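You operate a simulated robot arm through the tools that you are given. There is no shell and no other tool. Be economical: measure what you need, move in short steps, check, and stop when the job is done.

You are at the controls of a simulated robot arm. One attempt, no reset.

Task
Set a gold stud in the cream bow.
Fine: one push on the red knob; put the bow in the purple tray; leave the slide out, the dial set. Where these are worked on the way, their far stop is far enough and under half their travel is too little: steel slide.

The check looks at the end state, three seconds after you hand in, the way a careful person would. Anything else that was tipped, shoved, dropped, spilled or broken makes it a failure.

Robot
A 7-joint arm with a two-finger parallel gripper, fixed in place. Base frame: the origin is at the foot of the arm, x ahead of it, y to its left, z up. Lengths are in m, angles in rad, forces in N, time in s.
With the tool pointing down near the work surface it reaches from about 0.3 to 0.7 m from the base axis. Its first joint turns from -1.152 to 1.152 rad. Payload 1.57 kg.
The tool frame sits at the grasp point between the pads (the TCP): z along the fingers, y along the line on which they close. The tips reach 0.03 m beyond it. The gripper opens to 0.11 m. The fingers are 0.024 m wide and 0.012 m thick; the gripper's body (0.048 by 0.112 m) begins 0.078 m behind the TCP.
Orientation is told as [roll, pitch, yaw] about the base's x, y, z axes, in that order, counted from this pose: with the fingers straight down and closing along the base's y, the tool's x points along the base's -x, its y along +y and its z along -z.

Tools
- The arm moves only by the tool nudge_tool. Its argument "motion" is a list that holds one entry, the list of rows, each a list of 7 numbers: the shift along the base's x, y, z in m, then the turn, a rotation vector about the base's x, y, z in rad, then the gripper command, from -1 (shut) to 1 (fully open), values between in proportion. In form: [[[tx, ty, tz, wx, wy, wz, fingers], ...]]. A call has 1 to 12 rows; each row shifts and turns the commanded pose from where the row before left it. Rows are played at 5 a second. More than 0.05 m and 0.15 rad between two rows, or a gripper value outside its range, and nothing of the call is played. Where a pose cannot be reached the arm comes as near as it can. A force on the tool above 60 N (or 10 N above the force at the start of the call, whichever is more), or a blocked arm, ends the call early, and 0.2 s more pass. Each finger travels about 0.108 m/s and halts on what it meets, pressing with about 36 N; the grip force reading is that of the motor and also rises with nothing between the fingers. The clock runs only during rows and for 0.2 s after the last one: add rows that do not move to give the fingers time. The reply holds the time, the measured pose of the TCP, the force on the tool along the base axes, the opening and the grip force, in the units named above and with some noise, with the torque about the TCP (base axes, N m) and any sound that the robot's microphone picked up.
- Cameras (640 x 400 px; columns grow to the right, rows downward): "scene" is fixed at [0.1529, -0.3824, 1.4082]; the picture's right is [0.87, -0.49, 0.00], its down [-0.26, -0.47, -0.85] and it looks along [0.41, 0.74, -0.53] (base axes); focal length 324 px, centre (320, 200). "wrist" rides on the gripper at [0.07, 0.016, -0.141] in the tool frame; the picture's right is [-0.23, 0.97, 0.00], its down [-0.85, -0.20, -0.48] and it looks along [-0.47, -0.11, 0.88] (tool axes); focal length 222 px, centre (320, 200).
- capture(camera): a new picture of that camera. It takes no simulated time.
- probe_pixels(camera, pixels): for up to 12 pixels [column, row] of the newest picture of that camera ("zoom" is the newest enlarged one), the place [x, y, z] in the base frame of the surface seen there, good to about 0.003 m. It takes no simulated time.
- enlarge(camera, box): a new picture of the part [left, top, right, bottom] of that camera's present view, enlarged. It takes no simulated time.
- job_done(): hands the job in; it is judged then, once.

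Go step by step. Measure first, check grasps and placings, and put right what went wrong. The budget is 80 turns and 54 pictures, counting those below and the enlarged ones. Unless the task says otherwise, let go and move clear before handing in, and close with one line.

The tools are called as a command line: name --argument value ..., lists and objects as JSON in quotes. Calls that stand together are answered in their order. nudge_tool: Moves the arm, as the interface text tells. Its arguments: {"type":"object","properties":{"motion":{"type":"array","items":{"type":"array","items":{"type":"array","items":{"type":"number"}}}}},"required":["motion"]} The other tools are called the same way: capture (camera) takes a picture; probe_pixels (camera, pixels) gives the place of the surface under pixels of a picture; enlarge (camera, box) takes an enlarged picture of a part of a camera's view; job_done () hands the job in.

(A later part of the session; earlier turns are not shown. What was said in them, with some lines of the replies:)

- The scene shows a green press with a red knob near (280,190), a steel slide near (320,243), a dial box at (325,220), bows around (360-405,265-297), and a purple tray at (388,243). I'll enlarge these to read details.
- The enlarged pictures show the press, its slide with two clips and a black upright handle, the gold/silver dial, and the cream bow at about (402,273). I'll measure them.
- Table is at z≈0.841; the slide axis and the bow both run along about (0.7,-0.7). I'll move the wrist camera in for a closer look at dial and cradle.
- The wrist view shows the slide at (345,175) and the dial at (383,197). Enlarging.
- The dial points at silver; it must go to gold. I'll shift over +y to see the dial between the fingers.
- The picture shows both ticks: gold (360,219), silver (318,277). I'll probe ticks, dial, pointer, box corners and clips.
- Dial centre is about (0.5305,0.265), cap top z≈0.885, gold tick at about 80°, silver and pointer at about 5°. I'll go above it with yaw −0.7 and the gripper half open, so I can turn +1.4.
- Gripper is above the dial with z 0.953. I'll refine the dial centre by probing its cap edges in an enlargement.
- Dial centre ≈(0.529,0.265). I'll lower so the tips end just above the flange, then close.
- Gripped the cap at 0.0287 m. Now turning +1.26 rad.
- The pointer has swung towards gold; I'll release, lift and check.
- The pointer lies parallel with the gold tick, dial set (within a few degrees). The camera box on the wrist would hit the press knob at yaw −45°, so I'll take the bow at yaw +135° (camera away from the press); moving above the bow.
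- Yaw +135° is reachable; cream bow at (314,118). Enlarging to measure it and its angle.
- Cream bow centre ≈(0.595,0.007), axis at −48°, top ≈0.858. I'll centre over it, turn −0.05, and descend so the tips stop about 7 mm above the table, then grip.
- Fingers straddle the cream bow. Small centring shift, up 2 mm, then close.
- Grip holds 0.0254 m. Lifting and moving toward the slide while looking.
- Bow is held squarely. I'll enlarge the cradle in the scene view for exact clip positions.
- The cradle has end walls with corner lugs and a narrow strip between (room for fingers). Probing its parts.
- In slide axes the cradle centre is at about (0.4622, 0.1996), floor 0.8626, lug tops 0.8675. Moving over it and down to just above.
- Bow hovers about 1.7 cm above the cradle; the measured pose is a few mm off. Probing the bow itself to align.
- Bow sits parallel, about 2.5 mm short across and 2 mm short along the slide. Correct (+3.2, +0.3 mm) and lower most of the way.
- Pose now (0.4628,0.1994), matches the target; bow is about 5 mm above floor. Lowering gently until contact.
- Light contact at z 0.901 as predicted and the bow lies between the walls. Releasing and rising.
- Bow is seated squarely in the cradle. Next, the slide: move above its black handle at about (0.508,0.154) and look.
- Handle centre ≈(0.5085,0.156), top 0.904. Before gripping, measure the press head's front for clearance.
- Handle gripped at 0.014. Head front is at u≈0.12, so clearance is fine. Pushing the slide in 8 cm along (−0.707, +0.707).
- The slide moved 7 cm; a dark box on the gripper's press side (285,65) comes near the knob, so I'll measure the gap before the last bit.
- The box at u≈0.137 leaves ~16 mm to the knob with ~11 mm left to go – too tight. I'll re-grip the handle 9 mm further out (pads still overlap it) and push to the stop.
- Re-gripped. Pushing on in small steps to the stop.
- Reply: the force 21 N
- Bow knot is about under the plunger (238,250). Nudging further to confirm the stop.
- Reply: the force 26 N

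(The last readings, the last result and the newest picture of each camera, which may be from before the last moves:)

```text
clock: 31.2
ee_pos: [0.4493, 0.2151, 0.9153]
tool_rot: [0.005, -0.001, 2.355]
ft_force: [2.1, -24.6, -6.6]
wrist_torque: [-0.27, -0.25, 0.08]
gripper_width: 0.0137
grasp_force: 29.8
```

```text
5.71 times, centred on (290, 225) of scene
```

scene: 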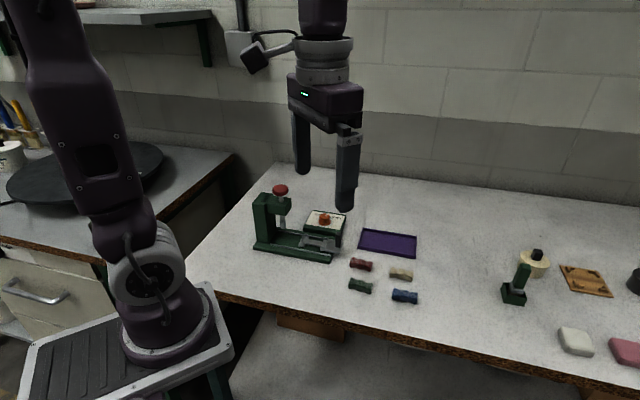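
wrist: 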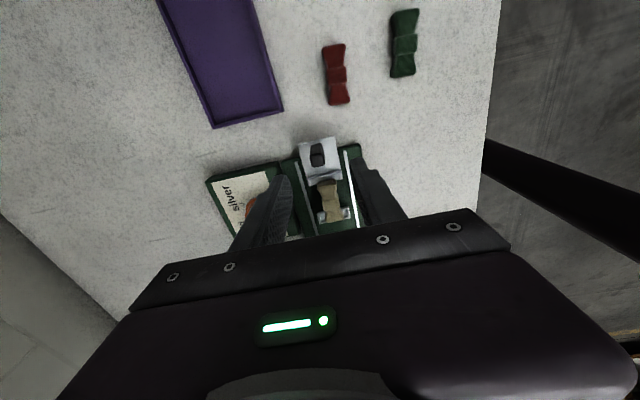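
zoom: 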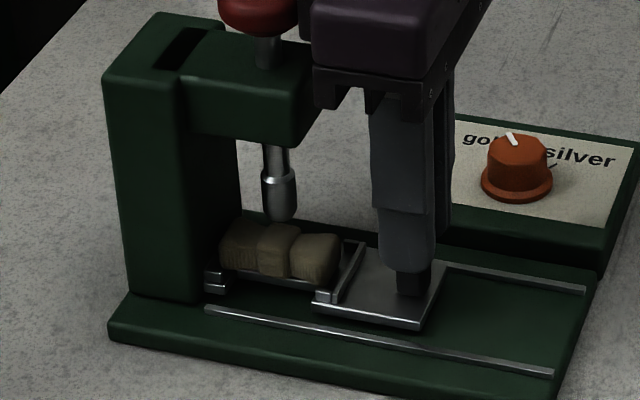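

Resisting force of 19 N along the slide: the stop is reached, the knot lies under the plunger. Opening, backing outwards and rising.

nudge_tool --motion '[[[0, 0, 0, 0, 0, 0, -0.5], [0, 0, 0, 0, 0, 0, -0.3], [0.005, -0.005, 0, 0, 0, 0, -0.3], [0.01, -0.01, 0.01, 0, 0, 0, -0.3], [0.015, -0.015, 0.04, 0, 0, 0, -0.3], [0, 0, 0.05, 0, 0, 0, -0.3], [0, 0, 0.05, 0, 0, 0, -0.6], [0, 0, 0.03, 0, 0, 0, -1], [0, 0, 0, 0, 0, 0, -1]]]'

capture --camera "wrist"

enlarge --camera "wrist" --box '[250, 110, 400, 230]'

```text
clock: 33.2
ee_pos: [0.4801, 0.1858, 1.0979]
tool_rot: [0.0, -0.001, 2.36]
ft_force: [0.1, 0.2, -0.2]
wrist_torque: [-0.03, 0.03, 0.0]
gripper_width: 0.0001
grasp_force: 21.4
```

```text
15 pictures are left
```

wrist: 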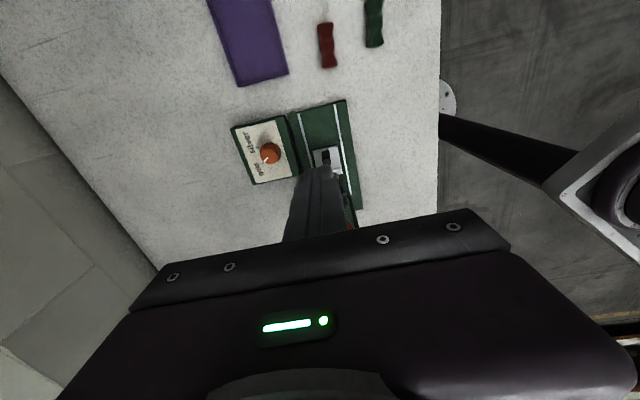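

```text
3.33 times, centred on (325, 170) of wrist
```

zoom: 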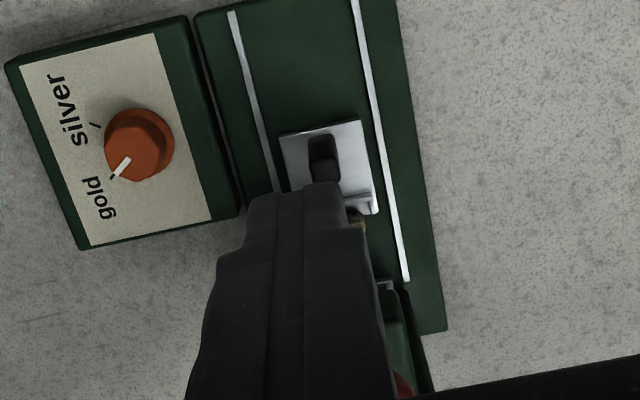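

Dial is on gold, slide in. Now going over the red knob centre (~0.404,0.2577) with closed fingers.

nudge_tool --motion '[[[-0.025, 0.0235, 0, 0, 0, 0, -1], [-0.025, 0.0235, 0, 0, 0, 0, -1], [-0.026, 0.0249, 0, 0, 0, 0, -1], [0, 0, -0.015, 0, 0, 0, -1], [0, 0, -0.015, 0, 0, 0, -1], [0, 0, 0, 0, 0, 0, -1], [0, 0, 0, 0, 0, 0, -1]]]'

enlarge --camera "scene" --box '[240, 150, 330, 260]'

```text
clock: 34.8
ee_pos: [0.4042, 0.2588, 1.066]
tool_rot: [-0.001, 0.002, 2.355]
ft_force: [0.0, -0.2, -0.7]
wrist_torque: [0.0, -0.02, -0.01]
gripper_width: 0.0
grasp_force: 21.1
```

```text
3.64 times, centred on (285, 205) of scene
```

zoom: 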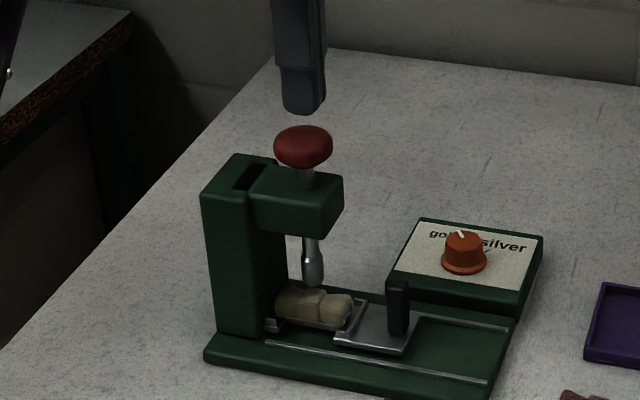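

Tip is right above the knob with ~19 mm to go. One continuous push now, watching force and sound.

nudge_tool --motion '[[[0, 0, -0.005, 0, 0, 0, -1], [0, 0, -0.005, 0, 0, 0, -1], [0, 0, -0.005, 0, 0, 0, -1], [0, 0, -0.004, 0, 0, 0, -1], [0, 0, -0.003, 0, 0, 0, -1], [0, 0, -0.003, 0, 0, 0, -1], [0, 0, -0.003, 0, 0, 0, -1], [0, 0, -0.003, 0, 0, 0, -1], [0, 0, -0.003, 0, 0, 0, -1], [0, 0, -0.003, 0, 0, 0, -1], [0, 0, -0.003, 0, 0, 0, -1]]]'

enlarge --camera "scene" --box '[250, 170, 330, 260]'

```text
clock: 37.0
ee_pos: [0.4039, 0.2574, 1.0345]
tool_rot: [-0.004, 0.002, 2.357]
ft_force: [-8.8, -6.6, 25.1]
wrist_torque: [-0.14, 0.36, 0.03]
gripper_width: 0.0
grasp_force: 21.1
heard: click
stopped in row 10: the force on the tool passed its limit at 69 N (the readings are from after the stop); the commanded pose is now the measured one
```

```text
4.44 times, centred on (290, 215) of scene
```

zoom: 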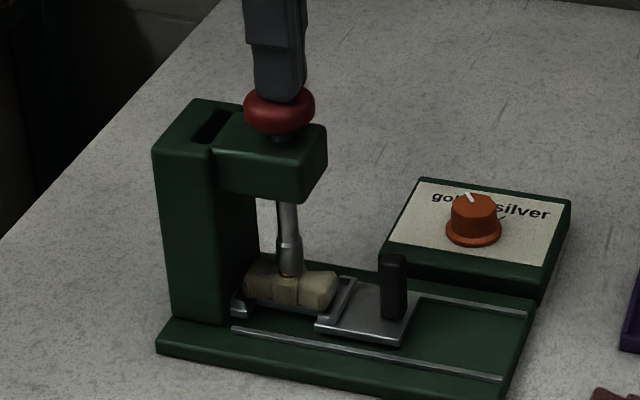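

A click was heard and the plunger bottomed on the knot at 69 N. Lifting straight off and moving back toward the handle.

nudge_tool --motion '[[[0, 0, 0.02, 0, 0, 0, -1], [0, 0, 0.03, 0, 0, 0, -1], [0, 0, 0.02, 0, 0, 0, -1], [0.02, -0.02, 0, 0, 0, 0, -1], [0.02, -0.02, 0, 0, 0, 0, -0.5], [0.02, -0.02, 0, 0, 0, 0, -0.3], [0, 0, 0, 0, 0, 0, -0.3]]]'

enlarge --camera "scene" --box '[260, 190, 340, 260]'

```text
clock: 38.6
ee_pos: [0.4665, 0.197, 1.1031]
tool_rot: [-0.004, 0.004, 2.357]
ft_force: [0.0, -0.6, 0.7]
wrist_torque: [0.03, 0.06, -0.04]
gripper_width: 0.0386
grasp_force: 0.0
```

```text
5.71 times, centred on (300, 225) of scene
```

zoom: 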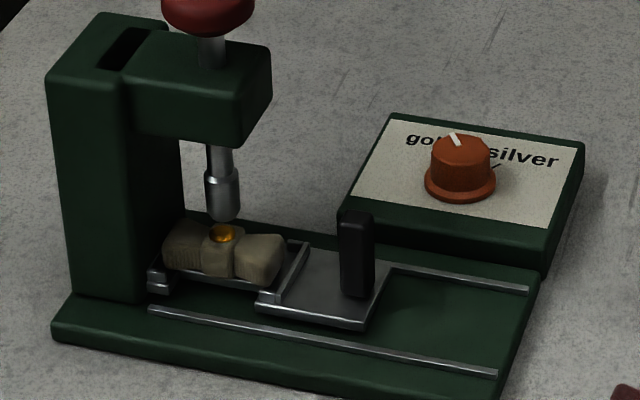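

A gold stud sits on the knot and the knob is back up. Now measure the handle to grip it for pulling out.

probe_pixels --camera "zoom" --pixels '[[357, 216], [345, 222], [372, 228], [355, 250], [222, 232]]'

```text
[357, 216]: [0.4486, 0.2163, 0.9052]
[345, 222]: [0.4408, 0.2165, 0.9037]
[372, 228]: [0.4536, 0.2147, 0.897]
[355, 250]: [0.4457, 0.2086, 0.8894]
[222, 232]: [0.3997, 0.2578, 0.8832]
```

Handle now at about u=0.164 (0.448,0.216). Descend outside it, then slide straddling the handle, grip.

nudge_tool --motion '[[[0, 0, -0.05, 0, 0, 0, -0.3], [0, 0, -0.05, 0, 0, 0, -0.3], [0, 0, -0.05, 0, 0, 0, -0.3], [0, 0, -0.036, 0, 0, 0, -0.3], [0, 0, 0, 0, 0, 0, -0.3], [-0.006, 0.006, 0, 0, 0, 0, -0.3], [-0.006, 0.006, 0, 0, 0, 0, -0.3], [0, 0, 0, 0, 0, 0, -0.3], [0, 0, 0, 0, 0, 0, -0.9], [0, 0, 0, 0, 0, 0, -0.9], [0, 0, 0, 0, 0, 0, -0.9]]]'

```text
clock: 41.0
ee_pos: [0.4525, 0.211, 0.9178]
tool_rot: [-0.007, 0.004, 2.359]
ft_force: [8.9, 9.5, -6.7]
wrist_torque: [-0.06, -0.02, -0.11]
gripper_width: 0.0137
grasp_force: 30.6
```

Handle gripped (0.0137). Pulling the slide out ~8.6 cm.

nudge_tool --motion '[[[0.0065, -0.0055, 0, 0, 0, 0, -0.9], [0.006, -0.006, 0, 0, 0, 0, -0.9], [0.006, -0.006, 0, 0, 0, 0, -0.9], [0.006, -0.006, 0, 0, 0, 0, -0.9], [0.006, -0.006, 0, 0, 0, 0, -0.9], [0.006, -0.006, 0, 0, 0, 0, -0.9], [0.006, -0.006, 0, 0, 0, 0, -0.9], [0.006, -0.006, 0, 0, 0, 0, -0.9], [0.006, -0.006, 0, 0, 0, 0, -0.9], [0.006, -0.006, 0, 0, 0, 0, -0.9], [0, 0, 0, 0, 0, 0, -0.9]]]'

enlarge --camera "scene" --box '[270, 195, 370, 265]'

```text
clock: 43.4
ee_pos: [0.5128, 0.1527, 0.9176]
tool_rot: [-0.002, 0.001, 2.356]
ft_force: [2.3, 2.2, -18.5]
wrist_torque: [-0.02, 0.05, 0.0]
gripper_width: 0.0138
grasp_force: 30.3
```

```text
5.71 times, centred on (320, 230) of scene
```

zoom: 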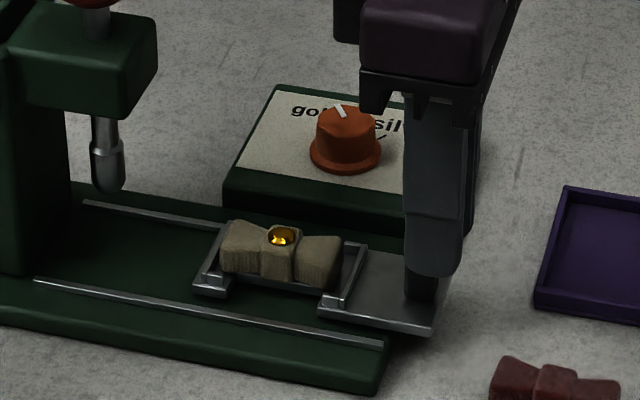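

Moved 8.4 cm, nearly at the out stop. A few mm more until it resists.

nudge_tool --motion '[[[0.0014, -0.0014, 0, 0, 0, 0, -0.9], [0.0014, -0.0014, 0, 0, 0, 0, -0.9], [0.0014, -0.0014, 0, 0, 0, 0, -0.9], [0, 0, 0, 0, 0, 0, -0.9]]]'

```text
clock: 44.4
ee_pos: [0.5154, 0.1495, 0.9181]
tool_rot: [-0.005, 0.001, 2.356]
ft_force: [-15.8, 11.9, 4.7]
wrist_torque: [0.09, 0.68, -0.14]
gripper_width: 0.0138
grasp_force: 30.3
```

20 N resistance: slide is fully out. Release, rise and move above the bow.

nudge_tool --motion '[[[0, 0, 0, 0, 0, 0, -0.5], [0, 0, 0, 0, 0, 0, -0.15], [0, 0, 0.03, 0, 0, 0, -0.15], [0, 0, 0.04, 0, 0, 0, -0.15], [-0.0175, 0.0168, 0, 0, 0, 0, -0.15], [-0.0175, 0.0168, 0, 0, 0, 0, -0.15], [-0.0176, 0.0169, 0, 0, 0, 0, -0.15], [0, 0, -0.03, 0, 0, 0, -0.15], [0, 0, 0, 0, 0, 0, -0.15], [0, 0, 0, 0, 0, 0, -0.15]]]'

enlarge --camera "wrist" --box '[260, 110, 380, 230]'

```text
clock: 46.6
ee_pos: [0.4664, 0.1968, 0.957]
tool_rot: [-0.005, 0.001, 2.356]
ft_force: [-0.1, -0.8, 0.2]
wrist_torque: [0.02, -0.02, -0.02]
gripper_width: 0.0468
grasp_force: 0.0
```

```text
3.33 times, centred on (320, 170) of wrist
```

zoom: 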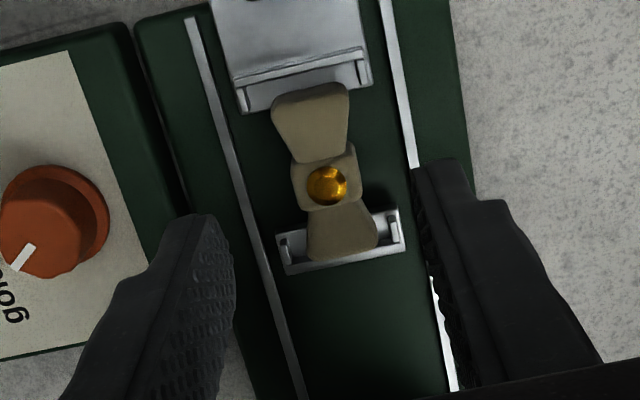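

probe_pixels --camera "zoom" --pixels '[[276, 108], [345, 90], [312, 255], [374, 242], [327, 185], [242, 106], [362, 80], [285, 260], [400, 238]]'

```text
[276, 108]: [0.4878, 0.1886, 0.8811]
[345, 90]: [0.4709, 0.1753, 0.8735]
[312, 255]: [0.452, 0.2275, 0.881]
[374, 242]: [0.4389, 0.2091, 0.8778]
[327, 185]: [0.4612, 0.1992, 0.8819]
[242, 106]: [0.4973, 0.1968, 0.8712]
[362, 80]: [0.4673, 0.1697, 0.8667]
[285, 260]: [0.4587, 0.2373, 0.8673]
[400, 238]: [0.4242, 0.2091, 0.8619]
```

Bow centre ≈(0.4624,0.2001). Align and descend to the same grip height, then close.

nudge_tool --motion '[[[-0.004, 0.0033, -0.02, 0, 0, 0, -0.15], [0, 0, -0.02, 0, 0, 0, -0.15], [0, 0, -0.0145, 0, 0, 0, -0.15], [0, 0, 0, 0, 0, 0, -0.15], [0, 0, 0, 0, 0, 0, -0.5], [0, 0, 0, 0, 0, 0, -0.75], [0, 0, 0, 0, 0, 0, -0.75], [0, 0, 0, 0, 0, 0, -0.75]]]'

```text
clock: 48.4
ee_pos: [0.464, 0.2012, 0.9039]
tool_rot: [-0.005, 0.003, 2.357]
ft_force: [0.0, -0.4, -0.2]
wrist_torque: [0.0, -0.01, 0.01]
gripper_width: 0.0254
grasp_force: 36.3
```

Bow gripped (0.0254). Lift and carry over the tray centre (0.640,0.116), lower to just above its floor.

nudge_tool --motion '[[[0, 0, 0.02, 0, 0, 0, -0.75], [0, 0, 0.03, 0, 0, 0, -0.75], [0, 0, 0.035, 0, 0, 0, -0.75], [0.0352, -0.017, 0, 0, 0, 0, -0.75], [0.0352, -0.017, 0, 0, 0, 0, -0.75], [0.0352, -0.017, 0, 0, 0, 0, -0.75], [0.0352, -0.017, 0, 0, 0, 0, -0.75], [0.0352, -0.017, 0, 0, 0, 0, -0.75], [0, 0, -0.04, 0, 0, 0, -0.75], [0, 0, -0.03, 0, 0, 0, -0.75], [0, 0, -0.02, 0, 0, 0, -0.75], [0, 0, 0, 0, 0, 0, -0.75]]]'

enlarge --camera "scene" --box '[330, 200, 430, 270]'

```text
clock: 51.0
ee_pos: [0.638, 0.1147, 0.8953]
tool_rot: [-0.003, 0.0, 2.357]
ft_force: [-0.5, -0.2, 0.0]
wrist_torque: [0.03, -0.05, -0.03]
gripper_width: 0.0253
grasp_force: 35.8
```

```text
5.71 times, centred on (380, 235) of scene
```

zoom: 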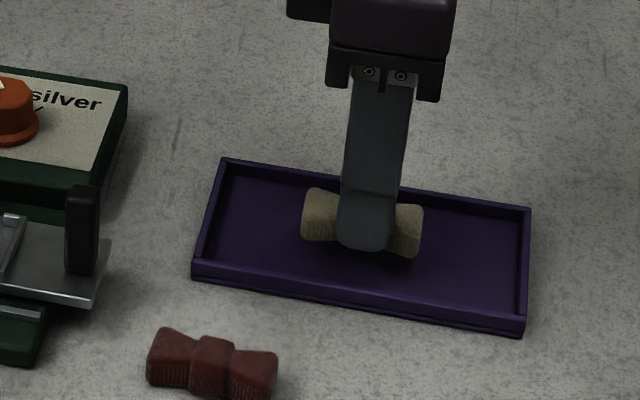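

Bow is over the tray's middle, about 1 cm above the floor. Lowering gently, releasing, and rising.

nudge_tool --motion '[[[0, 0, -0.004, 0, 0, 0, -0.75], [0, 0, -0.003, 0, 0, 0, -0.75], [0, 0, -0.002, 0, 0, 0, -0.75], [0, 0, 0, 0, 0, 0, -0.75]]]'

```text
clock: 52.0
ee_pos: [0.6377, 0.1177, 0.8888]
tool_rot: [-0.004, 0.002, 2.356]
ft_force: [0.7, -0.4, -1.0]
wrist_torque: [0.01, 0.02, 0.02]
gripper_width: 0.0256
grasp_force: 36.0
```

nudge_tool --motion '[[[0, 0, -0.002, 0, 0, 0, -0.75], [0, 0, -0.002, 0, 0, 0, -0.75], [0, 0, 0, 0, 0, 0, -0.75], [0, 0, 0, 0, 0, 0, -0.75]]]'

```text
clock: 53.0
ee_pos: [0.6385, 0.1162, 0.8862]
tool_rot: [-0.006, 0.001, 2.356]
ft_force: [0.5, -0.2, -1.0]
wrist_torque: [-0.01, -0.01, -0.01]
gripper_width: 0.0253
grasp_force: 36.1
```

No contact yet; a little further.

nudge_tool --motion '[[[0, 0, -0.002, 0, 0, 0, -0.75], [0, 0, -0.001, 0, 0, 0, -0.75], [0, 0, 0, 0, 0, 0, -0.75], [0, 0, 0, 0, 0, 0, -0.75]]]'

```text
clock: 54.0
ee_pos: [0.6384, 0.1165, 0.8843]
tool_rot: [-0.008, 0.003, 2.357]
ft_force: [-2.9, 0.6, 31.6]
wrist_torque: [0.05, 0.28, 0.02]
gripper_width: 0.0251
grasp_force: 36.0
```

Contact (32 N), the bow rests on the tray floor. Ease up 1 mm, release and rise clear.

nudge_tool --motion '[[[0, 0, 0.0015, 0, 0, 0, -0.75], [0, 0, 0, 0, 0, 0, -0.4], [0, 0, 0, 0, 0, 0, -0.2], [0, 0, 0, 0, 0, 0, -0.2], [0, 0, 0.03, 0, 0, 0, -0.2], [0, 0, 0.05, 0, 0, 0, -0.2], [0, 0, 0.05, 0, 0, 0, -0.2], [0, 0, 0.05, 0, 0, 0, -0.2], [0, 0, 0, 0, 0, 0, -0.2]]]'

capture --camera "scene"

enlarge --camera "scene" --box '[260, 180, 430, 305]'

```text
clock: 56.0
ee_pos: [0.6347, 0.1161, 1.0612]
tool_rot: [-0.005, 0.002, 2.358]
ft_force: [0.1, -0.6, -0.3]
wrist_torque: [0.02, 0.01, 0.02]
gripper_width: 0.0438
grasp_force: 0.2
```

```text
7 pictures are left
```

scene: 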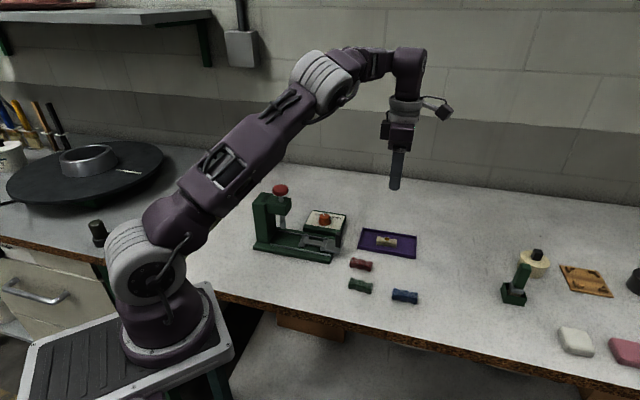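

```text
3.20 times, centred on (345, 242) of scene
```

zoom: 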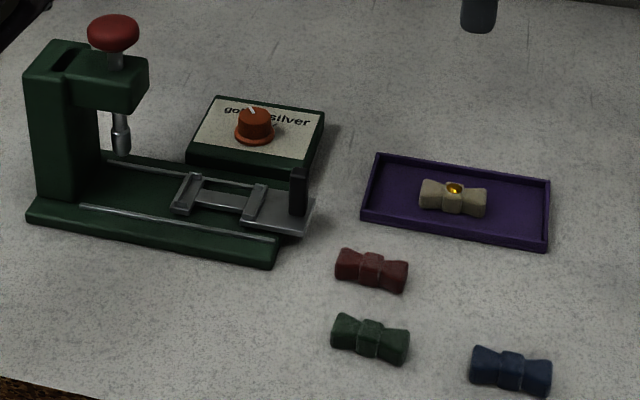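

The cream bow with its gold stud lies in the tray, the slide is fully out, the dial points at gold, the knob is back up, and the other pieces haven't moved. Handing in.

job_done

```text
The job is handed in.
```

The cream bow now has a gold stud and lies in the purple tray. I pushed the red knob once; the slide is fully out and the dial is left on gold.
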